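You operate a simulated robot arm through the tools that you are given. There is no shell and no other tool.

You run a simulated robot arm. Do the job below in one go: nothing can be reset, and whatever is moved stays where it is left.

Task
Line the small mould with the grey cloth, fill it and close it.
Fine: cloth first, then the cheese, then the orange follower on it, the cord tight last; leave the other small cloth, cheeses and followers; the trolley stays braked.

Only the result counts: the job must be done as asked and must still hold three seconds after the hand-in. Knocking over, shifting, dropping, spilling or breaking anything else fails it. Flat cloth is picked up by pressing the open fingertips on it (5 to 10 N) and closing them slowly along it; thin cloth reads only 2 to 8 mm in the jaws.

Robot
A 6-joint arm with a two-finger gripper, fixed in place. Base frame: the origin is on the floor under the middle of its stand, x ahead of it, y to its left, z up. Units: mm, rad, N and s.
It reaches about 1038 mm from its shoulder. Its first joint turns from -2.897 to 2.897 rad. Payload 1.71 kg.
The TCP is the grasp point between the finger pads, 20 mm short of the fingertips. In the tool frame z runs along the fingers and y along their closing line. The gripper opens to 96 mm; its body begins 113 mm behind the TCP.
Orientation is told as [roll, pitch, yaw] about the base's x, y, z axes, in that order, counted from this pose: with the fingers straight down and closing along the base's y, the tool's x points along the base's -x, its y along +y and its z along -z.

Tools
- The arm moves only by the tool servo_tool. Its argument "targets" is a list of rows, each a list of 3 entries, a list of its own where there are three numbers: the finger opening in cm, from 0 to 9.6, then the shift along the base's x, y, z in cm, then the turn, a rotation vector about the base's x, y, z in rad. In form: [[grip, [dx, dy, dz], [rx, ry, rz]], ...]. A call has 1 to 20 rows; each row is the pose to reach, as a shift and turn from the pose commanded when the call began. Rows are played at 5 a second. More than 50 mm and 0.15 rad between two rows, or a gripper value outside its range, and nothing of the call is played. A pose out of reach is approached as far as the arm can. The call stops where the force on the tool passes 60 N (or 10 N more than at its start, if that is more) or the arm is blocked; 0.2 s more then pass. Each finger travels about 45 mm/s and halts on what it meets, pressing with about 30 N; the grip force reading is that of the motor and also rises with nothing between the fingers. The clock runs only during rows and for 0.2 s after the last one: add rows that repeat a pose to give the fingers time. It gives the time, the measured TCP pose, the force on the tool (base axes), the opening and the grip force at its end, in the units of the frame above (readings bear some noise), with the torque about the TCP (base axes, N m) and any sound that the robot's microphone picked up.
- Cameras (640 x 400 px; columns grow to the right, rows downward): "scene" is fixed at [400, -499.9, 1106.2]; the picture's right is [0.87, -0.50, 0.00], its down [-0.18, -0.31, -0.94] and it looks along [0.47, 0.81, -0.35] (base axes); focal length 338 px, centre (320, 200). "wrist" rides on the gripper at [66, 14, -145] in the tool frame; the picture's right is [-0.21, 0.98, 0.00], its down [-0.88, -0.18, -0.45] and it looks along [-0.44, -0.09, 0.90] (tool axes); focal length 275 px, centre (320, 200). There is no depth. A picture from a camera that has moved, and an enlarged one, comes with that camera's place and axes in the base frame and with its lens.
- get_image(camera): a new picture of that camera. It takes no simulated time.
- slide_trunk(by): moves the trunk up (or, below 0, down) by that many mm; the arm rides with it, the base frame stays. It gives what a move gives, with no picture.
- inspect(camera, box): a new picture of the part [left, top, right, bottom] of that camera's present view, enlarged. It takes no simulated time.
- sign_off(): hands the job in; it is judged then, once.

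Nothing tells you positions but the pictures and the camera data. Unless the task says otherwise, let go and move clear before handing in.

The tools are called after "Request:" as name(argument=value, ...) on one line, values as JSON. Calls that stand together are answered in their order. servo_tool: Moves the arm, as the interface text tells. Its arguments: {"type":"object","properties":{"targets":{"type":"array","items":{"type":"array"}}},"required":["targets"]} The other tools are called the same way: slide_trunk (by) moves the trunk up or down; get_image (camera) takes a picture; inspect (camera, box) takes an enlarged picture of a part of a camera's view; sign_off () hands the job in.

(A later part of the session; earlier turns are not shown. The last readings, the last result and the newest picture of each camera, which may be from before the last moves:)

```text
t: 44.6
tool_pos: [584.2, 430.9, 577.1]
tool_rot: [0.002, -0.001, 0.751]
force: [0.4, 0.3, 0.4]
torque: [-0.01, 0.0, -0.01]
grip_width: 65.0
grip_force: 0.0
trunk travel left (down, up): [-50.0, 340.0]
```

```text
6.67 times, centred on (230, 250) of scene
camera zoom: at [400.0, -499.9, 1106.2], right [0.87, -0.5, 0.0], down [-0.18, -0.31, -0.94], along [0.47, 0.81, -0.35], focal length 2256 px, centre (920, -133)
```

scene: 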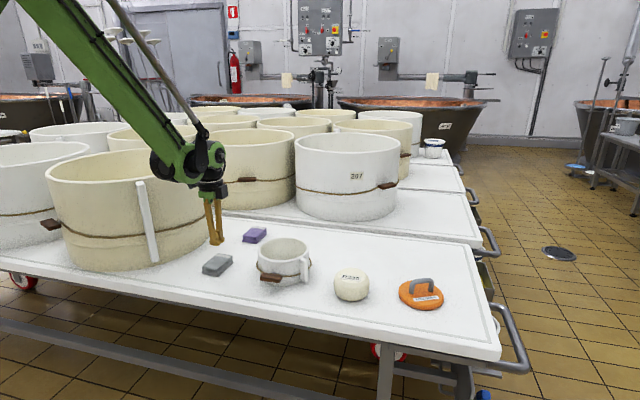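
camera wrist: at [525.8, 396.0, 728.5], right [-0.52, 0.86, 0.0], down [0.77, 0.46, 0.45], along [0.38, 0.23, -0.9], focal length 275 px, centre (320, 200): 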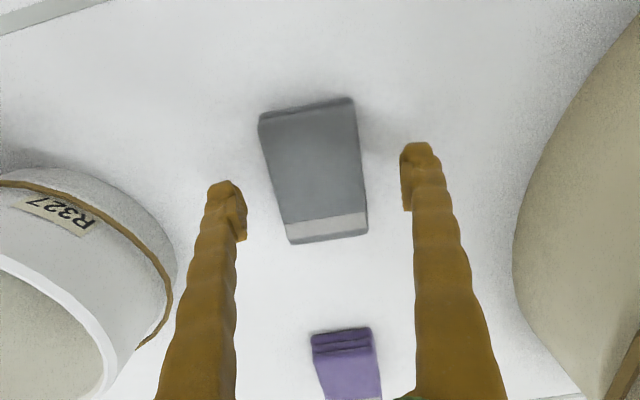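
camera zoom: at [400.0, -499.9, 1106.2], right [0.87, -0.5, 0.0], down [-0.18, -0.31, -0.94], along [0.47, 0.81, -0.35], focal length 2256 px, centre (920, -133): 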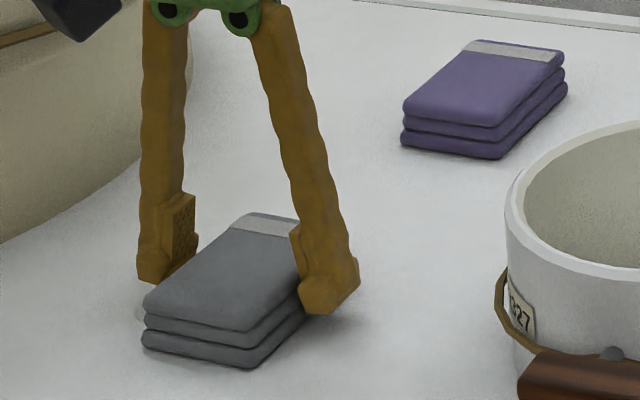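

Good clearance, no contact yet. Closing onto the sides.

Request:
servo_tool(targets=[[6.2, [0, 0, 0], [0, 0, 0]], [5.9, [0, 0, 0], [0, 0, 0]], [5.6, [0, 0, 0], [0, 0, 0]], [5.3, [0, 0, 0], [0, 0, 0]], [5.0, [0, 0, 0], [0, 0, 0]], [4.5, [0, 0, 0], [0, 0, 0]], [4.0, [0, 0, 0], [0, 0, 0]], [4.0, [0, 0, 0], [0, 0, 0]]])

Request:
inspect(camera="scene", box=[190, 220, 270, 280])

```text
t: 46.4
tool_pos: [583.9, 431.2, 577.8]
tool_rot: [0.002, -0.001, 0.751]
force: [0.0, 0.7, 1.0]
torque: [0.04, -0.01, -0.03]
grip_width: 58.7
grip_force: 30.0
trunk travel left (down, up): [-50.0, 340.0]
```

```text
6.67 times, centred on (230, 250) of scene
camera zoom: at [400.0, -499.9, 1106.2], right [0.87, -0.5, 0.0], down [-0.18, -0.31, -0.94], along [0.47, 0.81, -0.35], focal length 2256 px, centre (920, -133)
```

zoom: 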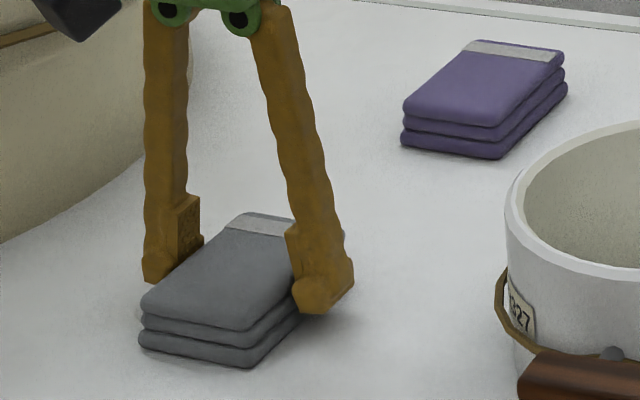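

Held at 58.7 mm with 30 N. Lifting slowly.

Request:
servo_tool(targets=[[4, [0, 0, 0.3], [0, 0, 0]], [4, [0, 0, 0.7], [0, 0, 0]], [4, [0, 0, 1.2], [0, 0, 0]], [4, [0, 0, 2], [0, 0, 0]], [4, [0, 0, 3], [0, 0, 0]], [4, [0, 0, 4], [0, 0, 0]], [4, [0, 0, 4], [0, 0, 0]]])

Request:
inspect(camera="scene", box=[170, 200, 290, 280])

Request:
get_image(camera="wrist")

```text
t: 48.0
tool_pos: [582.8, 429.6, 619.2]
tool_rot: [0.002, -0.001, 0.751]
force: [0.0, 0.7, 0.6]
torque: [-0.01, 0.0, -0.02]
grip_width: 40.3
grip_force: 0.1
trunk travel left (down, up): [-50.0, 340.0]
```

```text
5.00 times, centred on (230, 240) of scene
camera zoom: at [400.0, -499.9, 1106.2], right [0.87, -0.5, 0.0], down [-0.18, -0.31, -0.94], along [0.47, 0.81, -0.35], focal length 1692 px, centre (770, 0)
```

zoom: 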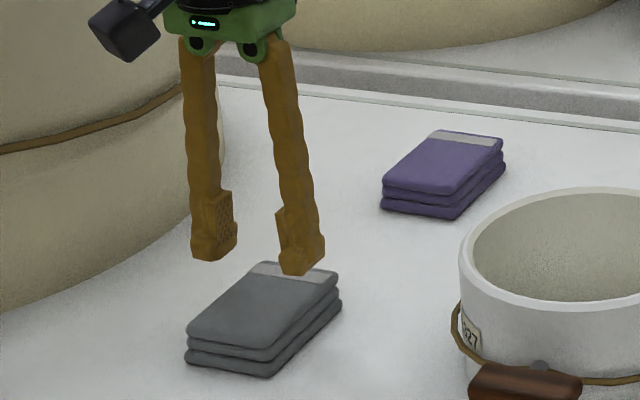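

```text
taken
camera wrist: at [525.2, 395.4, 763.0], right [-0.52, 0.86, 0.0], down [0.77, 0.46, 0.45], along [0.38, 0.23, -0.9], focal length 275 px, centre (320, 200)
```

wrist: 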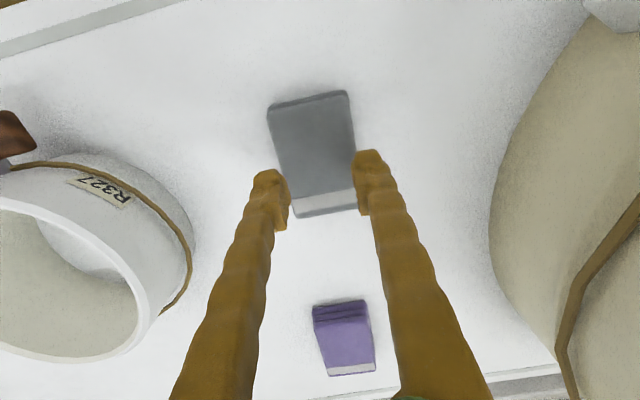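

The sides are too slippery; the packet stayed put at about (582.5,430). I'll go back to the pressed pinch, more carefully: turn back along the long axis and get balanced ~8 N before closing.

Request:
servo_tool(targets=[[4.0, [0, 0, 0.5], [0, 0, -0.145]], [4.0, [0, 0, 0.5], [0, 0, -0.29]], [4.0, [0, 0, 0.5], [0, 0, -0.435]], [4.0, [0, 0, 0.5], [0, 0, -0.58]], [4.0, [0, 0, 0.5], [0, 0, -0.725]], [4.0, [0, 0, 0.5], [0, 0, -0.87]], [4.0, [0, 0, 0.5], [0, 0, -1.015]], [4.0, [0, 0, 0.5], [0, 0, -1.16]], [4.0, [0, 0, 0.5], [0, 0, -1.305]], [4.0, [0, 0, 0.5], [0, 0, -1.45]], [4.0, [0, 0, 0.5], [0, 0, -1.57]], [4.0, [0, 0, -1.0], [0, 0, -1.57]], [4.0, [0, 0, -2.0], [0, 0, -1.57]], [4.0, [0, 0, -2.2], [0, 0, -1.57]], [4.0, [0, 0, -2.2], [0, 0, -1.57]]])

Request:
inspect(camera="scene", box=[190, 220, 270, 280])

Request:
get_image(camera="wrist")

```text
t: 51.2
tool_pos: [582.8, 431.6, 595.1]
tool_rot: [0.003, -0.002, -0.821]
force: [0.3, 0.7, 1.9]
torque: [0.0, 0.02, -0.03]
grip_width: 40.1
grip_force: 0.0
trunk travel left (down, up): [-50.0, 340.0]
```

```text
6.67 times, centred on (230, 250) of scene
camera zoom: at [400.0, -499.9, 1106.2], right [0.87, -0.5, 0.0], down [-0.18, -0.31, -0.94], along [0.47, 0.81, -0.35], focal length 2256 px, centre (920, -133)
```

zoom: 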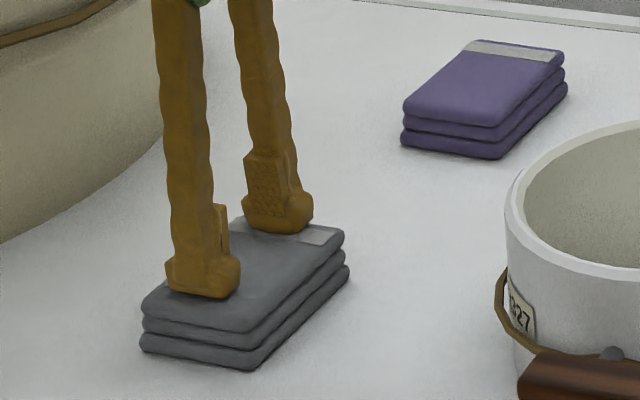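

```text
taken
camera wrist: at [547.4, 489.5, 739.6], right [0.86, 0.52, 0.0], down [0.46, -0.77, 0.45], along [0.23, -0.38, -0.9], focal length 275 px, centre (320, 200)
```

wrist: 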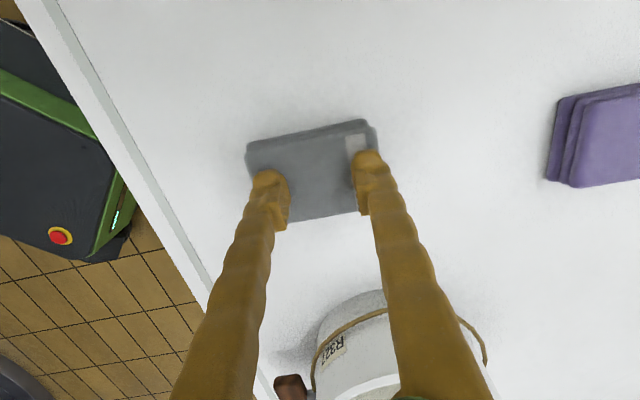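

Just touching (≈2 N). I'll press to about 8 N.

Request:
servo_tool(targets=[[4.0, [0, 0, -0.04], [0, 0, 0]], [4.0, [0, 0, -0.04], [0, 0, 0]], [4.0, [0, 0, -0.04], [0, 0, 0]]])

```text
t: 52.0
tool_pos: [581.5, 431.8, 595.2]
tool_rot: [0.004, -0.002, -0.821]
force: [-0.4, -0.2, 0.3]
torque: [0.03, -0.03, -0.01]
grip_width: 40.0
grip_force: 0.0
trunk travel left (down, up): [-50.0, 340.0]
```

Request:
servo_tool(targets=[[4.0, [0, 0, -0.04], [0, 0, 0]], [4.0, [0, 0, -0.08], [0, 0, 0]], [4.0, [0, 0, -0.08], [0, 0, 0]]])

```text
t: 52.8
tool_pos: [582.1, 430.9, 595.0]
tool_rot: [0.001, -0.003, -0.82]
force: [1.1, 10.1, 24.3]
torque: [0.15, 0.06, -0.02]
grip_width: 39.8
grip_force: 0.1
trunk travel left (down, up): [-50.0, 340.0]
```

Balanced now but 24 N; ease up half a millimetre.

Request:
servo_tool(targets=[[4.0, [0, 0, 0.05], [0, 0, 0]], [4.0, [0, 0, 0.05], [0, 0, 0]], [4.0, [0, 0, 0.05], [0, 0, 0]]])

```text
t: 53.6
tool_pos: [582.7, 430.8, 594.8]
tool_rot: [0.001, -0.002, -0.82]
force: [-3.2, 0.1, 16.3]
torque: [-0.05, 0.14, -0.04]
grip_width: 40.1
grip_force: 0.0
trunk travel left (down, up): [-50.0, 340.0]
```

Request:
servo_tool(targets=[[4.0, [0, 0, 0.04], [0, 0, 0]], [4.0, [0, 0, 0.04], [0, 0, 0]], [4.0, [0, 0, 0.04], [0, 0, 0]]])

```text
t: 54.4
tool_pos: [582.3, 430.7, 595.3]
tool_rot: [0.001, -0.002, -0.821]
force: [0.0, -1.4, 2.2]
torque: [-0.02, 0.05, -0.01]
grip_width: 40.5
grip_force: 0.5
trunk travel left (down, up): [-50.0, 340.0]
```

Request:
servo_tool(targets=[[4.0, [0, 0, -0.02], [-0.0013, 0.0015, 0]], [4.0, [0, 0, -0.02], [-0.0013, 0.0015, 0]], [4.0, [0, 0, -0.02], [-0.0013, 0.0015, 0]]])

```text
t: 55.2
tool_pos: [583.7, 431.1, 595.3]
tool_rot: [-0.002, -0.001, -0.822]
force: [0.3, 0.0, -0.7]
torque: [0.04, 0.04, -0.03]
grip_width: 40.3
grip_force: 0.1
trunk travel left (down, up): [-50.0, 340.0]
```

Request:
servo_tool(targets=[[4.0, [0, 0, -0.03], [0, 0, 0]], [4.0, [0, 0, -0.03], [0, 0, 0]], [4.0, [0, 0, -0.03], [0, 0, 0]]])

```text
t: 56.0
tool_pos: [583.8, 430.5, 597.2]
tool_rot: [-0.001, -0.004, -0.819]
force: [0.3, 0.9, 2.7]
torque: [0.05, -0.04, 0.03]
grip_width: 40.5
grip_force: 0.2
trunk travel left (down, up): [-50.0, 340.0]
```

Request:
servo_tool(targets=[[4.0, [0, 0, -0.03], [0, 0, 0]], [4.0, [0, 0, -0.03], [0, 0, 0]], [4.0, [0, 0, -0.03], [0, 0, 0]]])

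```text
t: 56.8
tool_pos: [582.4, 431.1, 595.3]
tool_rot: [0.0, -0.002, -0.821]
force: [0.7, -2.6, 8.4]
torque: [-0.1, 0.0, 0.0]
grip_width: 40.3
grip_force: 0.5
trunk travel left (down, up): [-50.0, 340.0]
```

8.4 N, well balanced. Closing slowly in short stages with force checks.

Request:
servo_tool(targets=[[3.9, [0, 0, 0], [0, 0, 0]], [3.8, [0, 0, 0], [0, 0, 0]], [3.7, [0, 0, 0], [0, 0, 0]], [3.6, [0, 0, 0], [0, 0, 0]], [3.5, [0, 0, 0], [0, 0, 0]]])

```text
t: 58.0
tool_pos: [581.9, 429.9, 596.5]
tool_rot: [-0.002, 0.0, -0.82]
force: [-0.2, 0.9, 12.2]
torque: [0.02, -0.02, -0.01]
grip_width: 35.7
grip_force: 0.8
trunk travel left (down, up): [-50.0, 340.0]
```

Request:
servo_tool(targets=[[3.4, [0, 0, 0.01], [0, 0, 0]], [3.3, [0, 0, 0.02], [0, 0, 0]], [3.2, [0, 0, 0.025], [0, 0, 0]], [3.1, [0, 0, 0.03], [0, 0, 0]], [3.0, [0, 0, 0.03], [0, 0, 0]]])

```text
t: 59.2
tool_pos: [582.3, 432.4, 596.1]
tool_rot: [0.0, -0.002, -0.821]
force: [1.8, 0.5, 5.1]
torque: [-0.01, -0.04, 0.02]
grip_width: 30.4
grip_force: 0.2
trunk travel left (down, up): [-50.0, 340.0]
```

Request:
servo_tool(targets=[[2.9, [0, 0, -0.01], [0, 0, 0]], [2.8, [0, 0, -0.01], [0, 0, 0]], [2.7, [0, 0, -0.01], [0, 0, 0]], [2.6, [0, 0, -0.01], [0, 0, 0]], [2.5, [0, 0, -0.01], [0, 0, 0]]])

```text
t: 60.4
tool_pos: [581.8, 431.3, 596.1]
tool_rot: [-0.003, -0.001, -0.821]
force: [-0.7, 0.0, 5.0]
torque: [0.02, -0.01, 0.03]
grip_width: 22.9
grip_force: 0.1
trunk travel left (down, up): [-50.0, 340.0]
```

Request:
servo_tool(targets=[[2.3, [0, 0, -0.015], [0, 0, 0]], [2.2, [0, 0, -0.02], [0, 0, 0]], [2.1, [0, 0, -0.02], [0, 0, 0]], [2.0, [0, 0, -0.02], [0, 0, 0]]])

```text
t: 61.4
tool_pos: [581.9, 432.0, 594.5]
tool_rot: [0.001, -0.001, -0.822]
force: [-0.3, -0.1, 17.2]
torque: [0.01, -0.02, 0.02]
grip_width: 18.3
grip_force: 0.0
trunk travel left (down, up): [-50.0, 340.0]
```

Request:
servo_tool(targets=[[1.8, [0, 0, 0.03], [0, 0, 0]], [1.7, [0, 0, 0.03], [0, 0, 0]], [1.6, [0, 0, 0.03], [0, 0, 0]]])

```text
t: 62.2
tool_pos: [581.9, 431.6, 595.3]
tool_rot: [0.001, 0.0, -0.822]
force: [-0.8, 3.5, 16.5]
torque: [0.07, 0.02, 0.02]
grip_width: 16.9
grip_force: 0.6
trunk travel left (down, up): [-50.0, 340.0]
```

Request:
servo_tool(targets=[[1.6, [0, 0, 0.03], [0, 0, 0]], [1.6, [0, 0, 0.03], [0, 0, 0]], [1.6, [0, 0, 0.03], [0, 0, 0]]])

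```text
t: 63.0
tool_pos: [582.5, 431.0, 594.9]
tool_rot: [0.001, 0.0, -0.819]
force: [-0.7, 5.3, 11.9]
torque: [0.1, 0.05, 0.01]
grip_width: 16.8
grip_force: 0.9
trunk travel left (down, up): [-50.0, 340.0]
```

Request:
servo_tool(targets=[[1.5, [0, 0, 0.015], [0, 0, 0]], [1.4, [0, 0, 0.015], [0, 0, 0]], [1.3, [0, 0, 0.015], [0, 0, 0]], [1.2, [0, 0, 0.015], [0, 0, 0]]])

```text
t: 64.0
tool_pos: [582.8, 428.2, 595.5]
tool_rot: [-0.002, 0.0, -0.82]
force: [1.2, -1.1, 6.0]
torque: [-0.03, -0.02, 0.0]
grip_width: 10.0
grip_force: 0.1
trunk travel left (down, up): [-50.0, 340.0]
```

Request:
servo_tool(targets=[[0.95, [0, 0, -0.015], [0, 0, 0]], [0.85, [0, 0, -0.015], [0, 0, 0]], [0.75, [0, 0, -0.015], [0, 0, 0]]])

```text
t: 64.8
tool_pos: [583.1, 429.4, 596.0]
tool_rot: [-0.001, -0.003, -0.822]
force: [0.3, 0.2, 6.7]
torque: [0.03, 0.0, -0.03]
grip_width: 6.1
grip_force: 0.1
trunk travel left (down, up): [-50.0, 340.0]
```

Request:
servo_tool(targets=[[0.5, [0, 0, -0.01], [0, 0, 0]], [0.3, [0, 0, -0.01], [0, 0, 0]], [0.1, [0, 0, -0.01], [0, 0, 0]], [0, [0, 0, -0.01], [0, 0, 0]]])

Request:
inspect(camera="scene", box=[195, 230, 255, 275])

Request:
inspect(camera="wrist", box=[230, 80, 390, 220])

```text
t: 65.8
tool_pos: [583.8, 430.2, 594.7]
tool_rot: [-0.002, -0.001, -0.821]
force: [0.1, 0.1, 0.3]
torque: [0.0, 0.03, -0.01]
grip_width: 0.3
grip_force: 29.1
trunk travel left (down, up): [-50.0, 340.0]
```

```text
8.89 times, centred on (225, 252) of scene
camera zoom: at [400.0, -499.9, 1106.2], right [0.87, -0.5, 0.0], down [-0.18, -0.31, -0.94], along [0.47, 0.81, -0.35], focal length 3008 px, centre (1164, -267)
```

zoom: 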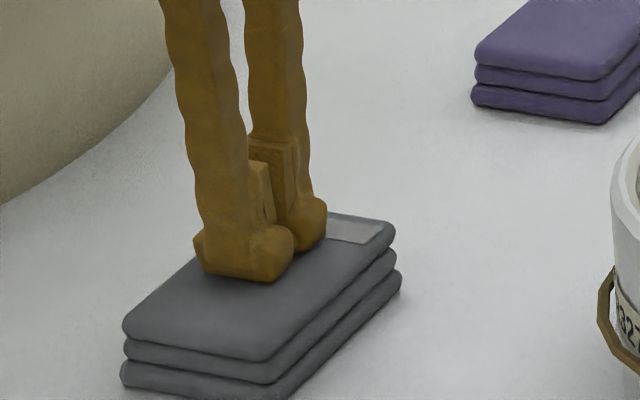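

```text
2.86 times, centred on (310, 150) of wrist
camera zoom: at [547.8, 488.0, 739.6], right [0.86, 0.52, 0.0], down [0.46, -0.77, 0.45], along [0.23, -0.38, -0.89], focal length 786 px, centre (349, 343)
```

zoom: 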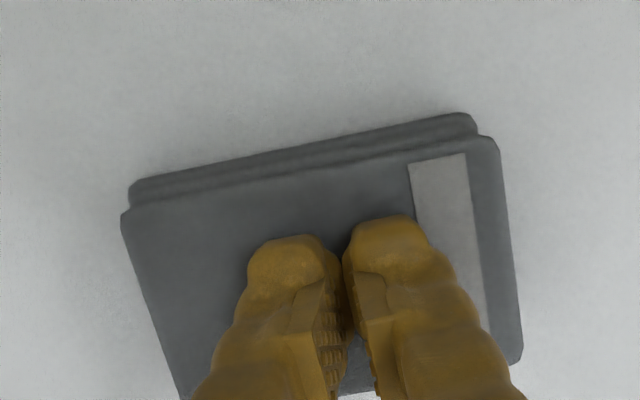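

This time contact was lost just at the end so nothing was caught: the tips rise/fall slightly as the jaws swing. I'll redo it with a small height compensation through the closing so the press stays in the window throughout.

Request:
servo_tool(targets=[[0.5, [0, 0, 0.3], [0, 0, 0]], [2, [0, 0, 0.5], [0, 0, 0]], [3, [0, 0, 0.5], [0, 0, 0]], [4, [0, 0, 0.5], [0, 0, 0]], [4.0, [0, 0, 0.5], [0, 0, 0]], [4.0, [0, 0, 0.2], [0, 0, 0]], [4.0, [0, 0, 0], [0, 0, 0]], [4.0, [0, 0, -0.03], [0, 0, 0]], [4.0, [0, 0, -0.03], [0, 0, 0]]])

Request:
inspect(camera="scene", box=[195, 230, 255, 275])

```text
t: 67.8
tool_pos: [584.0, 429.1, 596.2]
tool_rot: [-0.001, -0.002, -0.821]
force: [-0.6, 1.8, 2.0]
torque: [0.02, -0.02, 0.04]
grip_width: 40.4
grip_force: 0.2
trunk travel left (down, up): [-50.0, 340.0]
```

```text
8.89 times, centred on (225, 252) of scene
camera zoom: at [400.0, -499.9, 1106.2], right [0.87, -0.5, 0.0], down [-0.18, -0.31, -0.94], along [0.47, 0.81, -0.35], focal length 3008 px, centre (1164, -267)
```

zoom: 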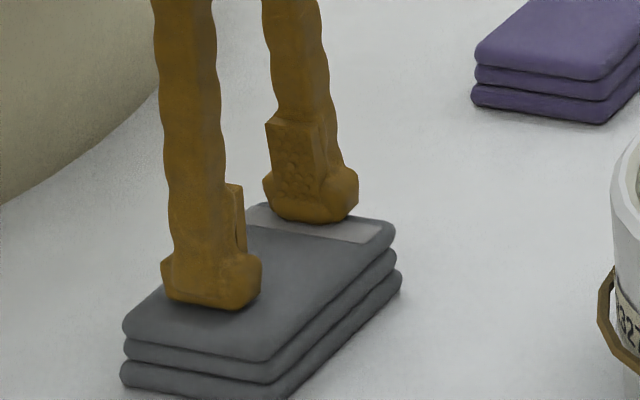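

Request:
servo_tool(targets=[[4.0, [0, 0, -0.025], [0, 0, 0]], [4.0, [0, 0, -0.025], [0, 0, 0]], [4.0, [0, 0, -0.025], [0, 0, 0]]])

```text
t: 68.6
tool_pos: [583.1, 430.3, 594.8]
tool_rot: [-0.001, -0.001, -0.821]
force: [-0.1, -2.7, 5.7]
torque: [-0.03, -0.03, -0.01]
grip_width: 40.1
grip_force: 0.2
trunk travel left (down, up): [-50.0, 340.0]
```

Request:
servo_tool(targets=[[3.95, [0, 0, -0.01], [0, 0, 0]], [3.85, [0, 0, -0.008], [0, 0, 0]], [3.75, [0, 0, -0.004], [0, 0, 0]], [3.65, [0, 0, -0.001], [0, 0, 0]], [3.55, [0, 0, 0.002], [0, 0, 0]], [3.45, [0, 0, 0.006], [0, 0, 0]], [3.35, [0, 0, 0.009], [0, 0, 0]]])

```text
t: 70.2
tool_pos: [584.0, 430.6, 595.7]
tool_rot: [0.0, -0.002, -0.82]
force: [0.2, 2.2, 9.9]
torque: [0.04, 0.01, 0.0]
grip_width: 33.9
grip_force: 0.2
trunk travel left (down, up): [-50.0, 340.0]
```

Request:
servo_tool(targets=[[3.25, [0, 0, 0.006], [0, 0, 0]], [3.15, [0, 0, 0.008], [0, 0, 0]], [3.05, [0, 0, 0.011], [0, 0, 0]], [2.95, [0, 0, 0.013], [0, 0, 0]], [2.85, [0, 0, 0.015], [0, 0, 0]], [2.75, [0, 0, 0.017], [0, 0, 0]], [2.65, [0, 0, 0.018], [0, 0, 0]]])

```text
t: 71.8
tool_pos: [583.6, 430.5, 596.2]
tool_rot: [-0.001, -0.002, -0.82]
force: [-3.8, -0.3, 10.5]
torque: [0.02, 0.08, -0.01]
grip_width: 23.6
grip_force: 0.1
trunk travel left (down, up): [-50.0, 340.0]
```

Request:
servo_tool(targets=[[2.3, [0, 0, 0.007], [0, 0, 0]], [2.2, [0, 0, 0.008], [0, 0, 0]], [2.1, [0, 0, 0.009], [0, 0, 0]], [2.0, [0, 0, 0.009], [0, 0, 0]], [1.9, [0, 0, 0.009], [0, 0, 0]], [1.8, [0, 0, 0.009], [0, 0, 0]]])

```text
t: 73.2
tool_pos: [583.6, 431.4, 596.4]
tool_rot: [-0.002, -0.001, -0.82]
force: [0.4, -0.1, 0.7]
torque: [-0.01, -0.03, 0.02]
grip_width: 18.0
grip_force: 0.1
trunk travel left (down, up): [-50.0, 340.0]
```

Contact faded again at the end; the force drifts between calls. I'll reopen, re-press, and close in one continuous motion.

Request:
servo_tool(targets=[[2.5, [0.1, -0.1, 0.2], [0, 0, 0]], [3.5, [0.2, -0.2, 0.3], [0, 0, 0]], [4.2, [0.2, -0.2, 0.3], [0, 0, 0]], [4.2, [0.2, -0.2, 0.3], [0, 0, 0]], [4.2, [0.2, -0.2, 0.1], [0, 0, 0]], [4.2, [0.2, -0.2, -0.01], [0, 0, 0]], [4.2, [0.2, -0.2, -0.01], [0, 0, 0]]])

```text
t: 74.8
tool_pos: [584.5, 429.8, 595.1]
tool_rot: [-0.001, -0.002, -0.819]
force: [-0.8, 4.8, 9.6]
torque: [0.09, 0.01, 0.03]
grip_width: 42.1
grip_force: 0.1
trunk travel left (down, up): [-50.0, 340.0]
```

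Balanced 9.6 N. Closing in one smooth pass with light compensation.

Request:
servo_tool(targets=[[4.0, [0, 0, 0.002], [0, 0, 0]], [3.8, [0, 0, 0.005], [0, 0, 0]], [3.6, [0, 0, 0.008], [0, 0, 0]], [3.4, [0, 0, 0.011], [0, 0, 0]], [3.2, [0, 0, 0.013], [0, 0, 0]], [3.0, [0, 0, 0.015], [0, 0, 0]], [2.8, [0, 0, 0.016], [0, 0, 0]], [2.6, [0, 0, 0.017], [0, 0, 0]], [2.4, [0, 0, 0.018], [0, 0, 0]], [2.2, [0, 0, 0.018], [0, 0, 0]], [2.0, [0, 0, 0.018], [0, 0, 0]], [1.8, [0, 0, 0.018], [0, 0, 0]], [1.6, [0, 0, 0.017], [0, 0, 0]], [1.4, [0, 0, 0.016], [0, 0, 0]], [1.2, [0, 0, 0.014], [0, 0, 0]], [1.0, [0, 0, 0.011], [0, 0, 0]], [0.8, [0, 0, 0.007], [0, 0, 0]], [0.6, [0, 0, 0.003], [0, 0, 0]], [0.4, [0, 0, 0], [0, 0, 0]], [0.2, [0, 0, 0], [0, 0, 0]]])

Request:
inspect(camera="scene", box=[195, 230, 255, 275])

```text
t: 79.0
tool_pos: [586.0, 429.2, 596.1]
tool_rot: [0.0, -0.002, -0.821]
force: [0.1, -0.1, 4.0]
torque: [0.01, -0.02, -0.01]
grip_width: 5.7
grip_force: 29.9
trunk travel left (down, up): [-50.0, 340.0]
```

```text
8.89 times, centred on (225, 252) of scene
camera zoom: at [400.0, -499.9, 1106.2], right [0.87, -0.5, 0.0], down [-0.18, -0.31, -0.94], along [0.47, 0.81, -0.35], focal length 3008 px, centre (1164, -267)
```

zoom: 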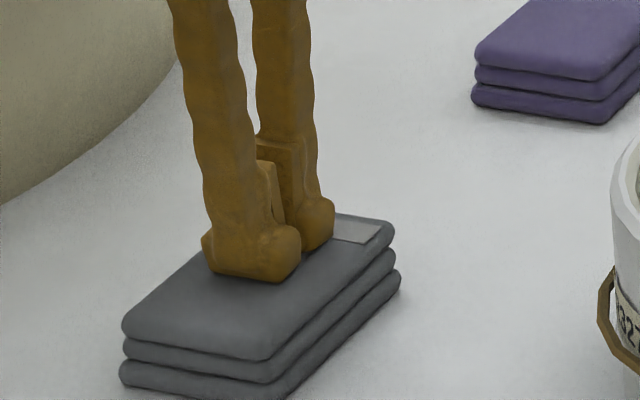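

Caught: 5.7 mm at 30 N and the packet did not shift this time. Lifting very gently and checking.

Request:
servo_tool(targets=[[0.2, [0, 0, 0.02], [0, 0, 0]], [0.2, [0, 0, 0.04], [0, 0, 0]], [0.2, [0, 0, 0.06], [0, 0, 0]], [0.2, [0, 0, 0.08], [0, 0, 0]]])

```text
t: 80.0
tool_pos: [585.7, 429.0, 596.6]
tool_rot: [0.0, -0.003, -0.822]
force: [-0.8, -0.4, -0.2]
torque: [-0.03, -0.01, -0.01]
grip_width: 1.8
grip_force: 0.2
trunk travel left (down, up): [-50.0, 340.0]
```

The catch vanished as soon as the press was released; the press at closure had sunk to 4 N, below the window. I'll repeat with the press kept near 8 N right through to closure.

Request:
servo_tool(targets=[[1, [0, 0, 0.3], [0, 0, 0]], [2.5, [0, 0, 0.4], [0, 0, 0]], [3.5, [0, 0, 0.4], [0, 0, 0]], [4.2, [0, 0, 0.4], [0, 0, 0]], [4.2, [0, 0, 0.4], [0, 0, 0]], [4.2, [0, 0, 0.1], [0, 0, 0]], [4.2, [0, 0, -0.08], [0, 0, 0]], [4.2, [0, 0, -0.08], [0, 0, 0]], [4.2, [0, 0, -0.08], [0, 0, 0]]])

```text
t: 82.0
tool_pos: [584.2, 427.3, 594.9]
tool_rot: [-0.002, -0.001, -0.819]
force: [0.9, -0.1, 1.5]
torque: [0.03, 0.0, 0.03]
grip_width: 42.1
grip_force: 0.1
trunk travel left (down, up): [-50.0, 340.0]
```

Request:
servo_tool(targets=[[4.2, [0, 0, -0.03], [0, 0, 0]], [4.2, [0, 0, -0.03], [0, 0, 0]], [4.2, [0, 0, -0.03], [0, 0, 0]]])

```text
t: 82.8
tool_pos: [584.6, 428.3, 595.4]
tool_rot: [0.001, -0.001, -0.819]
force: [-2.5, 2.1, 6.8]
torque: [0.04, 0.04, -0.01]
grip_width: 42.3
grip_force: 0.3
trunk travel left (down, up): [-50.0, 340.0]
```

Request:
servo_tool(targets=[[4.0, [0, 0, 0], [0, 0, 0]], [3.8, [0, 0, 0], [0, 0, 0]], [3.6, [0, 0, 0.002], [0, 0, 0]], [3.4, [0, 0, 0.003], [0, 0, 0]], [3.2, [0, 0, 0.004], [0, 0, 0]], [3.0, [0, 0, 0.005], [0, 0, 0]], [2.8, [0, 0, 0.006], [0, 0, 0]], [2.6, [0, 0, 0.007], [0, 0, 0]], [2.4, [0, 0, 0.008], [0, 0, 0]], [2.2, [0, 0, 0.008], [0, 0, 0]], [2.0, [0, 0, 0.008], [0, 0, 0]], [1.8, [0, 0, 0.007], [0, 0, 0]], [1.6, [0, 0, 0.006], [0, 0, 0]], [1.4, [0, 0, 0.003], [0, 0, 0]], [1.2, [0, 0, 0], [0, 0, 0]], [1.0, [0, 0, -0.003], [0, 0, 0]], [0.8, [0, 0, -0.006], [0, 0, 0]], [0.6, [0, 0, -0.01], [0, 0, 0]], [0.4, [0, 0, -0.013], [0, 0, 0]], [0.2, [0, 0, -0.015], [0, 0, 0]]])

```text
t: 87.0
tool_pos: [583.6, 428.3, 594.7]
tool_rot: [-0.001, -0.003, -0.82]
force: [-1.0, -1.0, 21.0]
torque: [-0.06, 0.0, 0.0]
grip_width: 6.0
grip_force: 23.9
trunk travel left (down, up): [-50.0, 340.0]
```

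Pressed at 21 N now with the catch at 6.0 mm. I'll ease to ~8 N, hold, and see.

Request:
servo_tool(targets=[[0, [0, 0, 0.02], [0, 0, 0]], [0, [0, 0, 0.03], [0, 0, 0]], [0, [0, 0, 0.03], [0, 0, 0]]])

```text
t: 87.8
tool_pos: [584.9, 428.5, 593.4]
tool_rot: [0.0, -0.002, -0.819]
force: [-6.9, -1.3, 21.0]
torque: [-0.01, 0.12, 0.04]
grip_width: 6.1
grip_force: 29.6
trunk travel left (down, up): [-50.0, 340.0]
```

Request:
servo_tool(targets=[[0, [0, 0, 0.03], [0, 0, 0]], [0, [0, 0, 0.04], [0, 0, 0]], [0, [0, 0, 0.04], [0, 0, 0]], [0, [0, 0, 0.04], [0, 0, 0]]])

```text
t: 88.8
tool_pos: [585.0, 430.2, 596.6]
tool_rot: [0.0, -0.003, -0.82]
force: [-1.3, -1.2, 9.9]
torque: [0.0, 0.07, 0.01]
grip_width: 6.0
grip_force: 29.5
trunk travel left (down, up): [-50.0, 340.0]
```

Request:
servo_tool(targets=[[0, [0, 0, 0.0], [0, 0, 0]], [0, [0, 0, 0], [0, 0, 0]], [0, [0, 0, 0.1], [0, 0, 0]], [0, [0, 0, 0.3], [0, 0, 0]], [0, [0, 0, 0.6], [0, 0, 0]]])

Request:
inspect(camera="scene", box=[195, 230, 255, 275])

```text
t: 90.0
tool_pos: [585.3, 429.3, 601.6]
tool_rot: [-0.002, -0.002, -0.82]
force: [0.9, -0.3, 0.5]
torque: [-0.05, 0.01, 0.0]
grip_width: 0.0
grip_force: 29.4
trunk travel left (down, up): [-50.0, 340.0]
```

```text
8.89 times, centred on (225, 252) of scene
camera zoom: at [400.0, -499.9, 1106.2], right [0.87, -0.5, 0.0], down [-0.18, -0.31, -0.94], along [0.47, 0.81, -0.35], focal length 3008 px, centre (1164, -267)
```

zoom: 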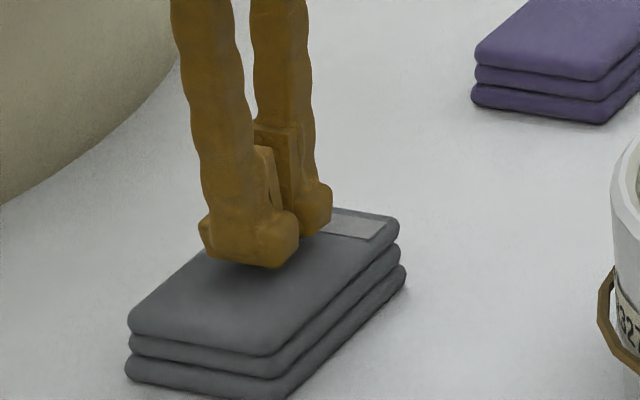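

The catch only exists while pressing, so the centre pinch isn't holding. I'll test the side grip again more carefully, lifting in millimetre steps to read what really happens.

Request:
servo_tool(targets=[[1, [0, 0, 1.5], [0, 0, 0]], [3, [0, 0, 3], [0, 0, 0.145]], [5, [0, 0, 3], [0, 0, 0.29]], [7, [0, 0, 3], [0, 0, 0.435]], [9, [0, 0, 3], [0, 0, 0.58]], [9.6, [0, 0, 3], [0, 0, 0.725]], [9.6, [0, 0, 3], [0, 0, 0.87]], [9.6, [0, 0, 3], [0, 0, 1.015]], [9.6, [0, 0, 3], [0, 0, 1.16]], [9.6, [0, 0, 3], [0, 0, 1.305]], [9.6, [0, 0, 3], [0, 0, 1.45]], [9.6, [0, 0, 3], [0, 0, 1.57]], [9.6, [0, 0, 1], [0, 0, 1.57]], [9.6, [0, 0, -1], [0, 0, 1.57]], [9.6, [0, 0, -2.2], [0, 0, 1.57]], [9.6, [0, 0, -2.2], [0, 0, 1.57]], [9.6, [0, 0, -2.2], [0, 0, 1.57]]])

Request:
inspect(camera="scene", box=[190, 220, 270, 280])

Request:
get_image(camera="wrist")

```text
t: 93.6
tool_pos: [584.1, 428.8, 576.6]
tool_rot: [0.001, -0.001, 0.751]
force: [0.5, 0.1, 0.9]
torque: [0.0, -0.03, 0.01]
grip_width: 96.2
grip_force: 0.0
trunk travel left (down, up): [-50.0, 340.0]
```

```text
6.67 times, centred on (230, 250) of scene
camera zoom: at [400.0, -499.9, 1106.2], right [0.87, -0.5, 0.0], down [-0.18, -0.31, -0.94], along [0.47, 0.81, -0.35], focal length 2256 px, centre (920, -133)
```

zoom: 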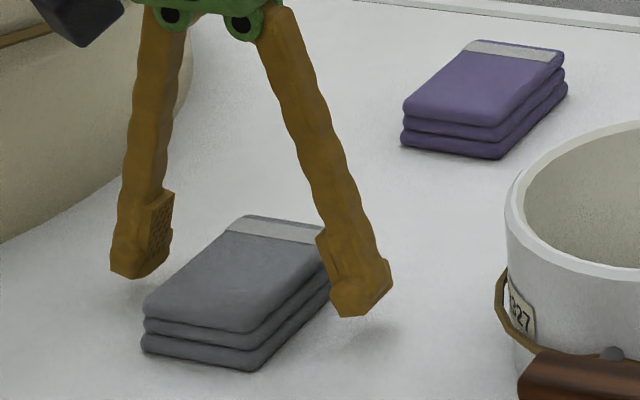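

```text
taken
camera wrist: at [526.3, 393.9, 720.9], right [-0.52, 0.86, 0.0], down [0.77, 0.46, 0.45], along [0.38, 0.23, -0.9], focal length 275 px, centre (320, 200)
```

wrist: 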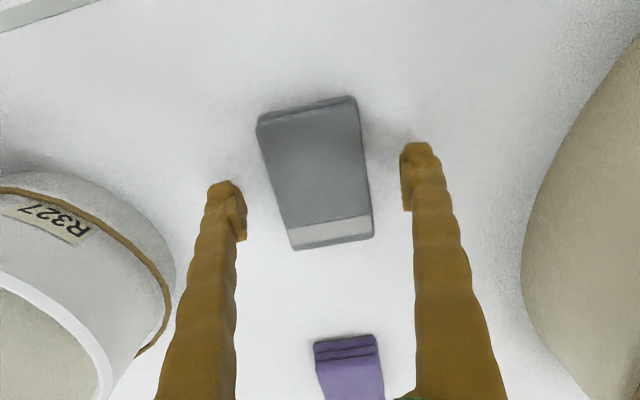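

Request:
servo_tool(targets=[[9, [0, 0, 0], [0, 0, 0]], [8, [0, 0, 0], [0, 0, 0]], [7.2, [0, 0, 0], [0, 0, 0]], [7.0, [0, 0, -0.1], [0, 0, 0]], [7.0, [0, 0, -0.2], [0, 0, 0]], [7.0, [0, 0, -0.2], [0, 0, 0]]])

```text
t: 95.0
tool_pos: [584.8, 427.7, 576.5]
tool_rot: [-0.002, -0.001, 0.749]
force: [-0.8, 0.2, 0.0]
torque: [0.01, 0.02, 0.01]
grip_width: 70.1
grip_force: 0.2
trunk travel left (down, up): [-50.0, 340.0]
```

Request:
servo_tool(targets=[[7.0, [0, 0, -0.1], [0, 0, 0]], [7.0, [0, 0, -0.2], [0, 0, 0]], [7.0, [0, 0, -0.2], [0, 0, 0]]])

```text
t: 95.8
tool_pos: [584.4, 428.8, 576.9]
tool_rot: [0.001, -0.003, 0.751]
force: [0.5, 0.3, 0.8]
torque: [0.02, -0.01, -0.02]
grip_width: 69.9
grip_force: 0.0
trunk travel left (down, up): [-50.0, 340.0]
```

Request:
servo_tool(targets=[[7.0, [0, 0, -0.1], [0, 0, 0]], [7.0, [0, 0, -0.2], [0, 0, 0]], [7.0, [0, 0, -0.3], [0, 0, 0]], [7.0, [0, 0, -0.3], [0, 0, 0]], [7.0, [0, 0, -0.3], [0, 0, 0]]])

Request:
inspect(camera="scene", box=[190, 220, 270, 280])

```text
t: 97.0
tool_pos: [585.8, 429.2, 573.6]
tool_rot: [0.0, -0.002, 0.752]
force: [0.1, 0.2, 0.4]
torque: [-0.04, 0.01, -0.01]
grip_width: 70.4
grip_force: 0.0
trunk travel left (down, up): [-50.0, 340.0]
```

```text
6.67 times, centred on (230, 250) of scene
camera zoom: at [400.0, -499.9, 1106.2], right [0.87, -0.5, 0.0], down [-0.18, -0.31, -0.94], along [0.47, 0.81, -0.35], focal length 2256 px, centre (920, -133)
```

zoom: 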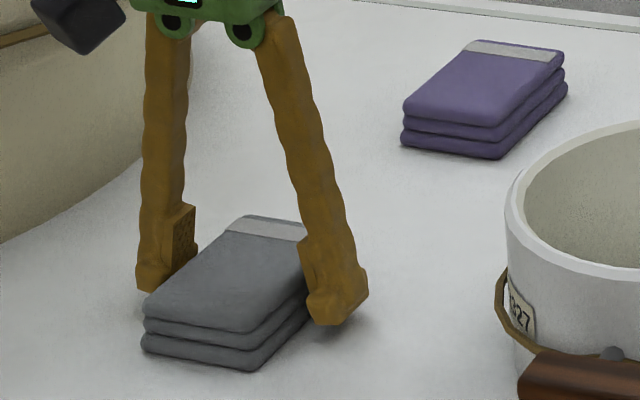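

Request:
servo_tool(targets=[[7.0, [0, 0, -0.1], [0, 0, 0]], [7.0, [0, 0, -0.2], [0, 0, 0]], [7.0, [0, 0, -0.3], [0, 0, 0]], [7.0, [0, 0, -0.3], [0, 0, 0]], [7.0, [0, 0, -0.3], [0, 0, 0]]])

```text
t: 98.2
tool_pos: [584.9, 430.1, 570.8]
tool_rot: [-0.001, -0.002, 0.75]
force: [0.7, 0.9, -0.6]
torque: [0.04, -0.01, 0.01]
grip_width: 70.0
grip_force: 0.1
trunk travel left (down, up): [-50.0, 340.0]
```

Request:
servo_tool(targets=[[7.0, [0, 0, -0.1], [0, 0, 0]], [7.0, [0, 0, -0.2], [0, 0, 0]], [7.0, [0, 0, -0.3], [0, 0, 0]], [7.0, [0, 0, -0.3], [0, 0, 0]], [7.0, [0, 0, -0.3], [0, 0, 0]]])

Request:
inspect(camera="scene", box=[190, 220, 270, 280])

```text
t: 99.4
tool_pos: [583.9, 429.4, 568.0]
tool_rot: [-0.001, -0.003, 0.751]
force: [-2.0, 8.9, 35.8]
torque: [0.02, -0.07, -0.19]
grip_width: 70.1
grip_force: 0.0
trunk travel left (down, up): [-50.0, 340.0]
```

```text
6.67 times, centred on (230, 250) of scene
camera zoom: at [400.0, -499.9, 1106.2], right [0.87, -0.5, 0.0], down [-0.18, -0.31, -0.94], along [0.47, 0.81, -0.35], focal length 2256 px, centre (920, -133)
```

zoom: 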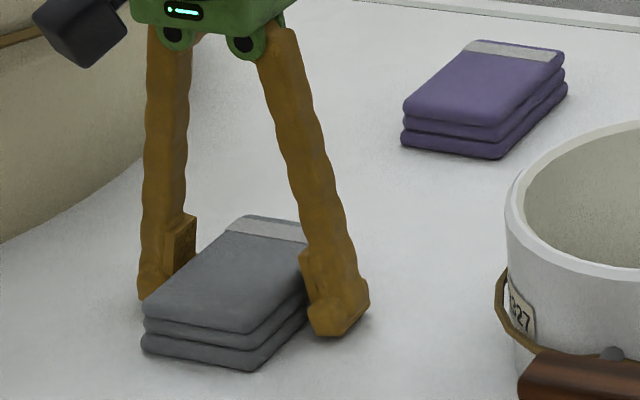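

Table contact is at TCP z≈569 (table ≈549). Raise 1.5 mm, close on the sides, then lift step by step.

Request:
servo_tool(targets=[[7.0, [0, 0, 0.2], [0, 0, 0]], [7.0, [0, 0, 0.25], [0, 0, 0]], [6.5, [0, 0, 0.25], [0, 0, 0]], [6.0, [0, 0, 0.25], [0, 0, 0]], [5.5, [0, 0, 0.25], [0, 0, 0]], [5, [0, 0, 0.25], [0, 0, 0]], [4, [0, 0, 0.25], [0, 0, 0]], [3, [0, 0, 0.25], [0, 0, 0]], [3, [0, 0, 0.25], [0, 0, 0]]])

Request:
inspect(camera="scene", box=[190, 220, 270, 280])

Request:
get_image(camera="wrist")

```text
t: 101.4
tool_pos: [585.4, 428.4, 568.3]
tool_rot: [0.002, -0.002, 0.751]
force: [0.0, 0.0, -0.6]
torque: [0.02, -0.01, -0.02]
grip_width: 60.4
grip_force: 30.0
trunk travel left (down, up): [-50.0, 340.0]
```

```text
6.67 times, centred on (230, 250) of scene
camera zoom: at [400.0, -499.9, 1106.2], right [0.87, -0.5, 0.0], down [-0.18, -0.31, -0.94], along [0.47, 0.81, -0.35], focal length 2256 px, centre (920, -133)
```

zoom: 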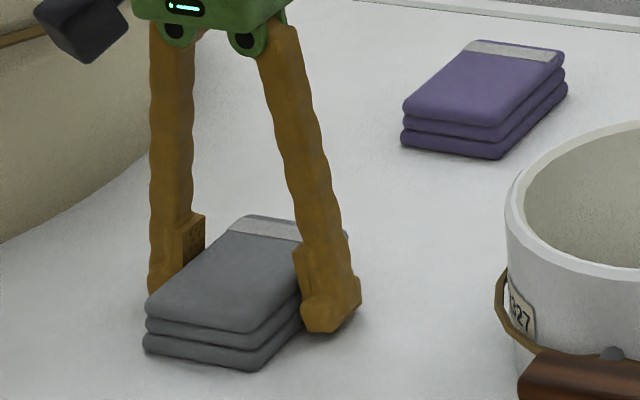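

```text
taken
camera wrist: at [527.2, 394.2, 713.2], right [-0.52, 0.86, 0.0], down [0.77, 0.46, 0.45], along [0.38, 0.23, -0.9], focal length 275 px, centre (320, 200)
```

wrist: 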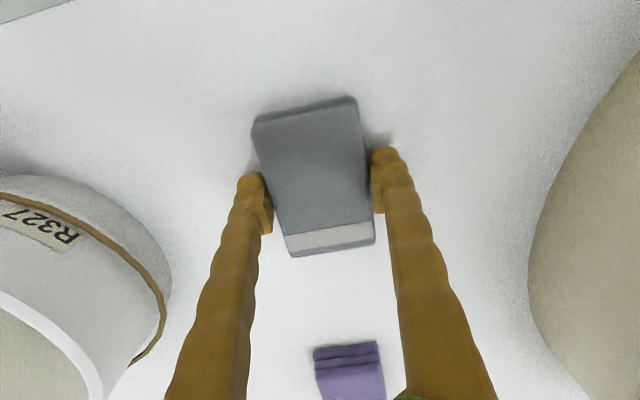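

Gripped at 60.4 mm, 30 N. Lift 1 mm at a time.

Request:
servo_tool(targets=[[3, [0, 0, 0.1], [0, 0, 0]], [3, [0, 0, 0.2], [0, 0, 0]], [3, [0, 0, 0.3], [0, 0, 0]]])

```text
t: 102.2
tool_pos: [585.6, 428.7, 572.8]
tool_rot: [0.0, -0.001, 0.75]
force: [0.3, 0.8, -0.9]
torque: [-0.01, -0.01, 0.0]
grip_width: 60.0
grip_force: 30.3
trunk travel left (down, up): [-50.0, 340.0]
```

Request:
servo_tool(targets=[[3, [0, 0, 0.1], [0, 0, 0]], [3, [0, 0, 0.2], [0, 0, 0]], [3, [0, 0, 0.3], [0, 0, 0]], [3, [0, 0, 0.4], [0, 0, 0]]])

Request:
inspect(camera="scene", box=[190, 220, 270, 280])

```text
t: 103.2
tool_pos: [584.9, 428.7, 576.3]
tool_rot: [0.0, -0.002, 0.749]
force: [-1.3, 0.4, -0.3]
torque: [0.02, 0.02, 0.0]
grip_width: 60.1
grip_force: 29.7
trunk travel left (down, up): [-50.0, 340.0]
```

```text
6.67 times, centred on (230, 250) of scene
camera zoom: at [400.0, -499.9, 1106.2], right [0.87, -0.5, 0.0], down [-0.18, -0.31, -0.94], along [0.47, 0.81, -0.35], focal length 2256 px, centre (920, -133)
```

zoom: 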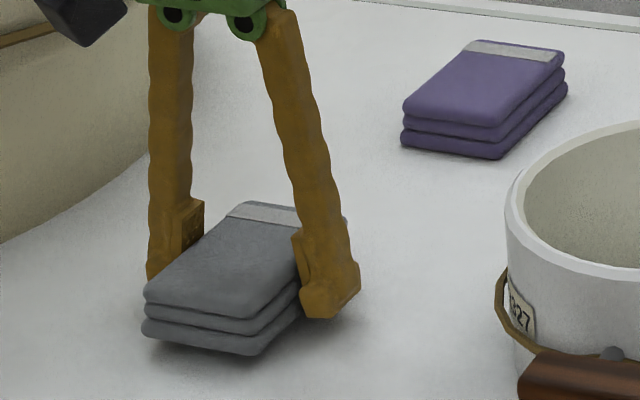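

The side grip holds now — the packet has lifted off the table. I'll raise it slowly.

Request:
servo_tool(targets=[[3, [0, 0, 0.4], [0, 0, 0]], [3, [0, 0, 0.9], [0, 0, 0]], [3, [0, 0, 1.5], [0, 0, 0]], [3, [0, 0, 2.2], [0, 0, 0]], [3, [0, 0, 3], [0, 0, 0]], [3, [0, 0, 4], [0, 0, 0]], [3, [0, 0, 5], [0, 0, 0]], [3, [0, 0, 6], [0, 0, 0]], [3, [0, 0, 7], [0, 0, 0]], [3, [0, 0, 8], [0, 0, 0]], [3, [0, 0, 9], [0, 0, 0]], [3, [0, 0, 9.6], [0, 0, 0]], [3, [0, 0, 10], [0, 0, 0]], [3, [0, 0, 10], [0, 0, 0]]])

Request:
get_image(camera="scene")

Request:
get_image(camera="wrist")

```text
t: 106.2
tool_pos: [584.8, 429.4, 676.8]
tool_rot: [0.0, -0.001, 0.75]
force: [0.2, 0.1, -0.9]
torque: [-0.01, 0.03, 0.01]
grip_width: 60.2
grip_force: 30.2
trunk travel left (down, up): [-50.0, 340.0]
```

```text
taken
```

scene: 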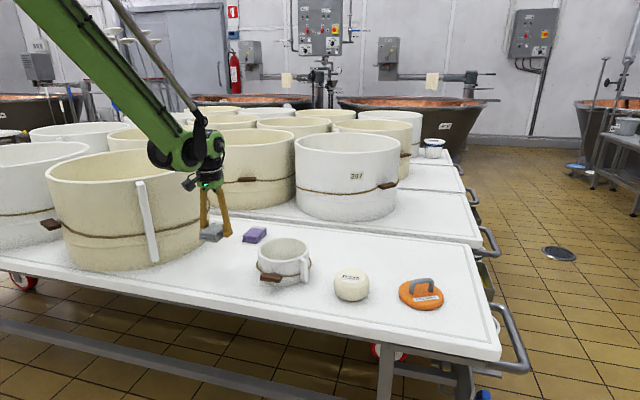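

```text
taken
camera wrist: at [527.2, 394.4, 820.5], right [-0.52, 0.86, 0.0], down [0.77, 0.46, 0.45], along [0.38, 0.23, -0.9], focal length 275 px, centre (320, 200)
```

wrist: 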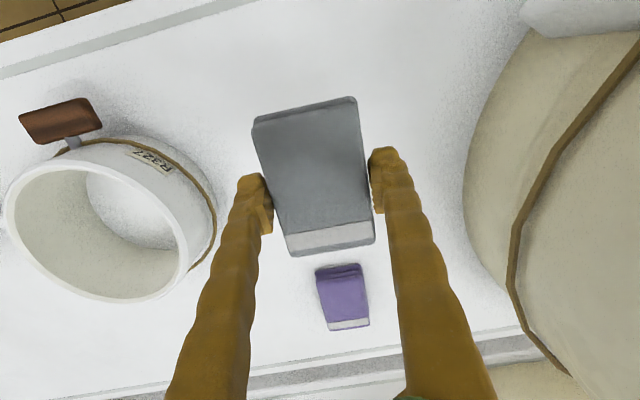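

The packet is securely held. I'll carry it slowly to above the mould and look for centring.

Request:
servo_tool(targets=[[3, [1, -0.8, 0.5], [0, 0, 0]], [3, [2.5, -2, 1], [0, 0, 0]], [3, [4, -3.2, 1.5], [0, 0, 0]], [3, [5.5, -4.4, 2], [0, 0, 0]], [3, [7, -5.6, 2.3], [0, 0, 0]], [3, [8.5, -6.8, 2.3], [0, 0, 0]], [3, [10, -8, 2.3], [0, 0, 0]], [3, [11.5, -9.2, 2.3], [0, 0, 0]], [3, [13, -10.4, 2.3], [0, 0, 0]], [3, [14.5, -11.6, 2.3], [0, 0, 0]], [3, [15.4, -12.3, 2.3], [0, 0, 0]], [3, [15.6, -12.4, 2.3], [0, 0, 0]], [3, [15.6, -12.4, 2.3], [0, 0, 0]]])

Request:
inspect(camera="scene", box=[210, 190, 350, 290])

Request:
get_image(camera="wrist")

```text
t: 109.0
tool_pos: [741.6, 305.2, 697.8]
tool_rot: [-0.002, -0.002, 0.751]
force: [0.2, 0.5, -0.5]
torque: [-0.01, 0.03, 0.0]
grip_width: 59.9
grip_force: 29.9
trunk travel left (down, up): [-50.0, 340.0]
```

```text
4.00 times, centred on (280, 240) of scene
camera zoom: at [400.0, -499.9, 1106.2], right [0.87, -0.5, 0.0], down [-0.18, -0.31, -0.94], along [0.47, 0.81, -0.35], focal length 1353 px, centre (480, 40)
```

zoom: 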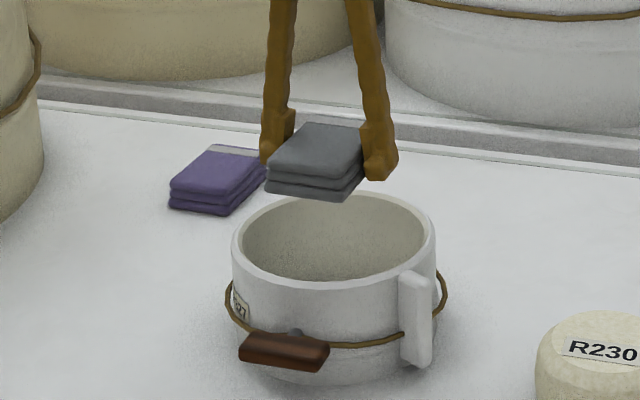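

```text
taken
camera wrist: at [683.7, 271.5, 842.2], right [-0.52, 0.86, 0.0], down [0.77, 0.46, 0.45], along [0.38, 0.23, -0.9], focal length 275 px, centre (320, 200)
```

wrist: 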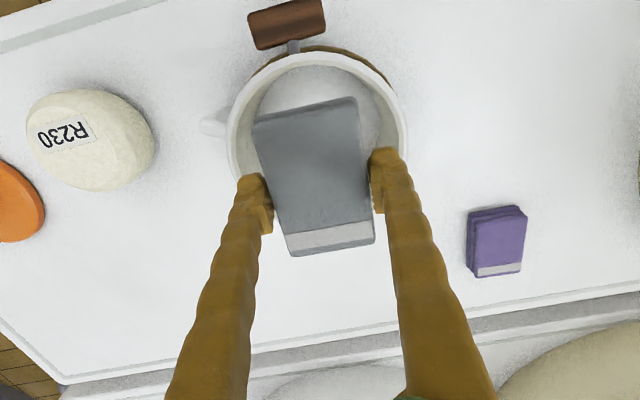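

The mould's centre comes out at about (738.5,299) with its rim near z=631; the packet sits ~9 mm towards the base in the jaws. I'll shift 4 mm and lower it partway into the mould, then check.

Request:
servo_tool(targets=[[3, [0, -0.4, -0.5], [0, 0, 0]], [3, [0, -0.4, -1.5], [0, 0, 0]], [3, [0, -0.4, -2.5], [0, 0, 0]], [3, [0, -0.4, -3.5], [0, 0, 0]], [3, [0, -0.4, -4.5], [0, 0, 0]], [3, [0, -0.4, -4.9], [0, 0, 0]], [3, [0, -0.4, -4.9], [0, 0, 0]]])

Request:
inspect(camera="scene", box=[230, 200, 340, 290])

Request:
get_image(camera="wrist")

```text
t: 110.6
tool_pos: [742.7, 301.3, 648.5]
tool_rot: [0.0, -0.003, 0.75]
force: [0.3, -1.1, -0.7]
torque: [0.02, -0.03, 0.0]
grip_width: 59.8
grip_force: 30.1
trunk travel left (down, up): [-50.0, 340.0]
```

```text
4.44 times, centred on (285, 245) of scene
camera zoom: at [400.0, -499.9, 1106.2], right [0.87, -0.5, 0.0], down [-0.18, -0.31, -0.94], along [0.47, 0.81, -0.35], focal length 1504 px, centre (476, 0)
```

zoom: 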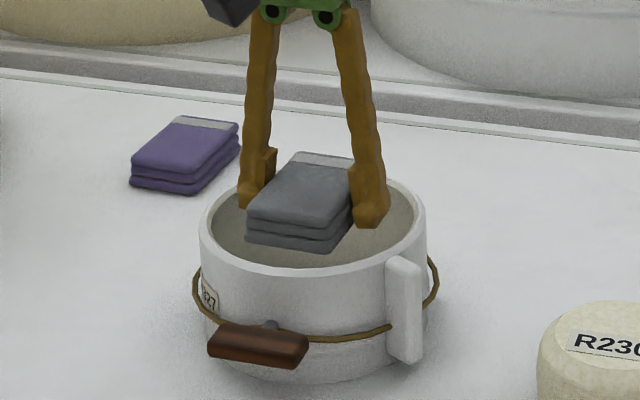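

```text
taken
camera wrist: at [684.0, 267.0, 793.4], right [-0.52, 0.86, 0.0], down [0.77, 0.46, 0.45], along [0.38, 0.23, -0.9], focal length 275 px, centre (320, 200)
```

wrist: 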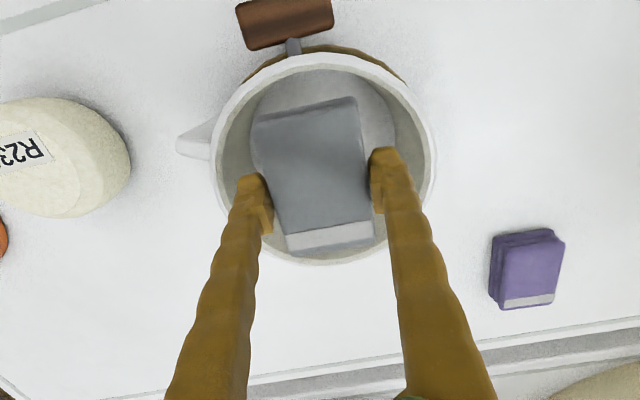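

Clearance inside the rim is fair but a touch tight on one side; I'll nudge 2.5 mm and lower towards the bottom.

Request:
servo_tool(targets=[[3, [-0.13, 0.22, 0], [0, 0, 0]], [3, [-0.13, 0.22, -1], [0, 0, 0]], [3, [-0.13, 0.22, -2], [0, 0, 0]], [3, [-0.13, 0.22, -3], [0, 0, 0]], [3, [-0.13, 0.22, -4], [0, 0, 0]], [3, [-0.13, 0.22, -5], [0, 0, 0]], [3, [-0.13, 0.22, -6], [0, 0, 0]], [3, [-0.13, 0.22, -6.6], [0, 0, 0]], [3, [-0.13, 0.22, -6.6], [0, 0, 0]]])

Request:
inspect(camera="scene", box=[230, 200, 340, 290])

Request:
get_image(camera="wrist")

```text
t: 112.6
tool_pos: [739.3, 303.1, 583.1]
tool_rot: [0.001, -0.003, 0.751]
force: [-0.8, 0.1, -0.7]
torque: [0.0, -0.02, 0.01]
grip_width: 60.0
grip_force: 30.4
trunk travel left (down, up): [-50.0, 340.0]
```

```text
4.44 times, centred on (285, 245) of scene
camera zoom: at [400.0, -499.9, 1106.2], right [0.87, -0.5, 0.0], down [-0.18, -0.31, -0.94], along [0.47, 0.81, -0.35], focal length 1504 px, centre (476, 0)
```

zoom: 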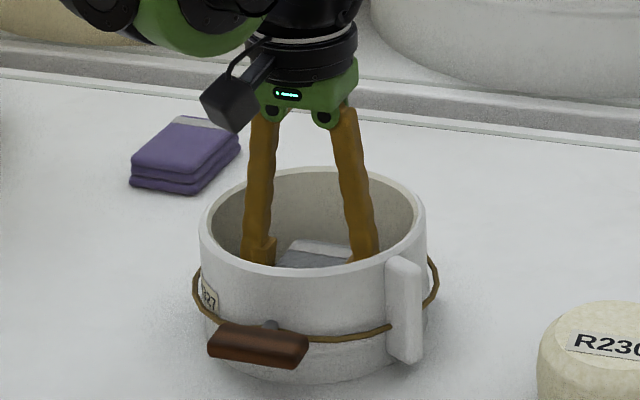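

```text
taken
camera wrist: at [680.9, 268.1, 727.2], right [-0.52, 0.86, 0.0], down [0.77, 0.46, 0.45], along [0.38, 0.23, -0.9], focal length 275 px, centre (320, 200)
```

wrist: 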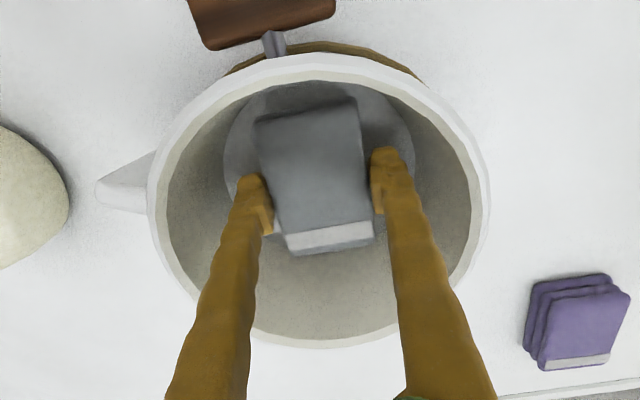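

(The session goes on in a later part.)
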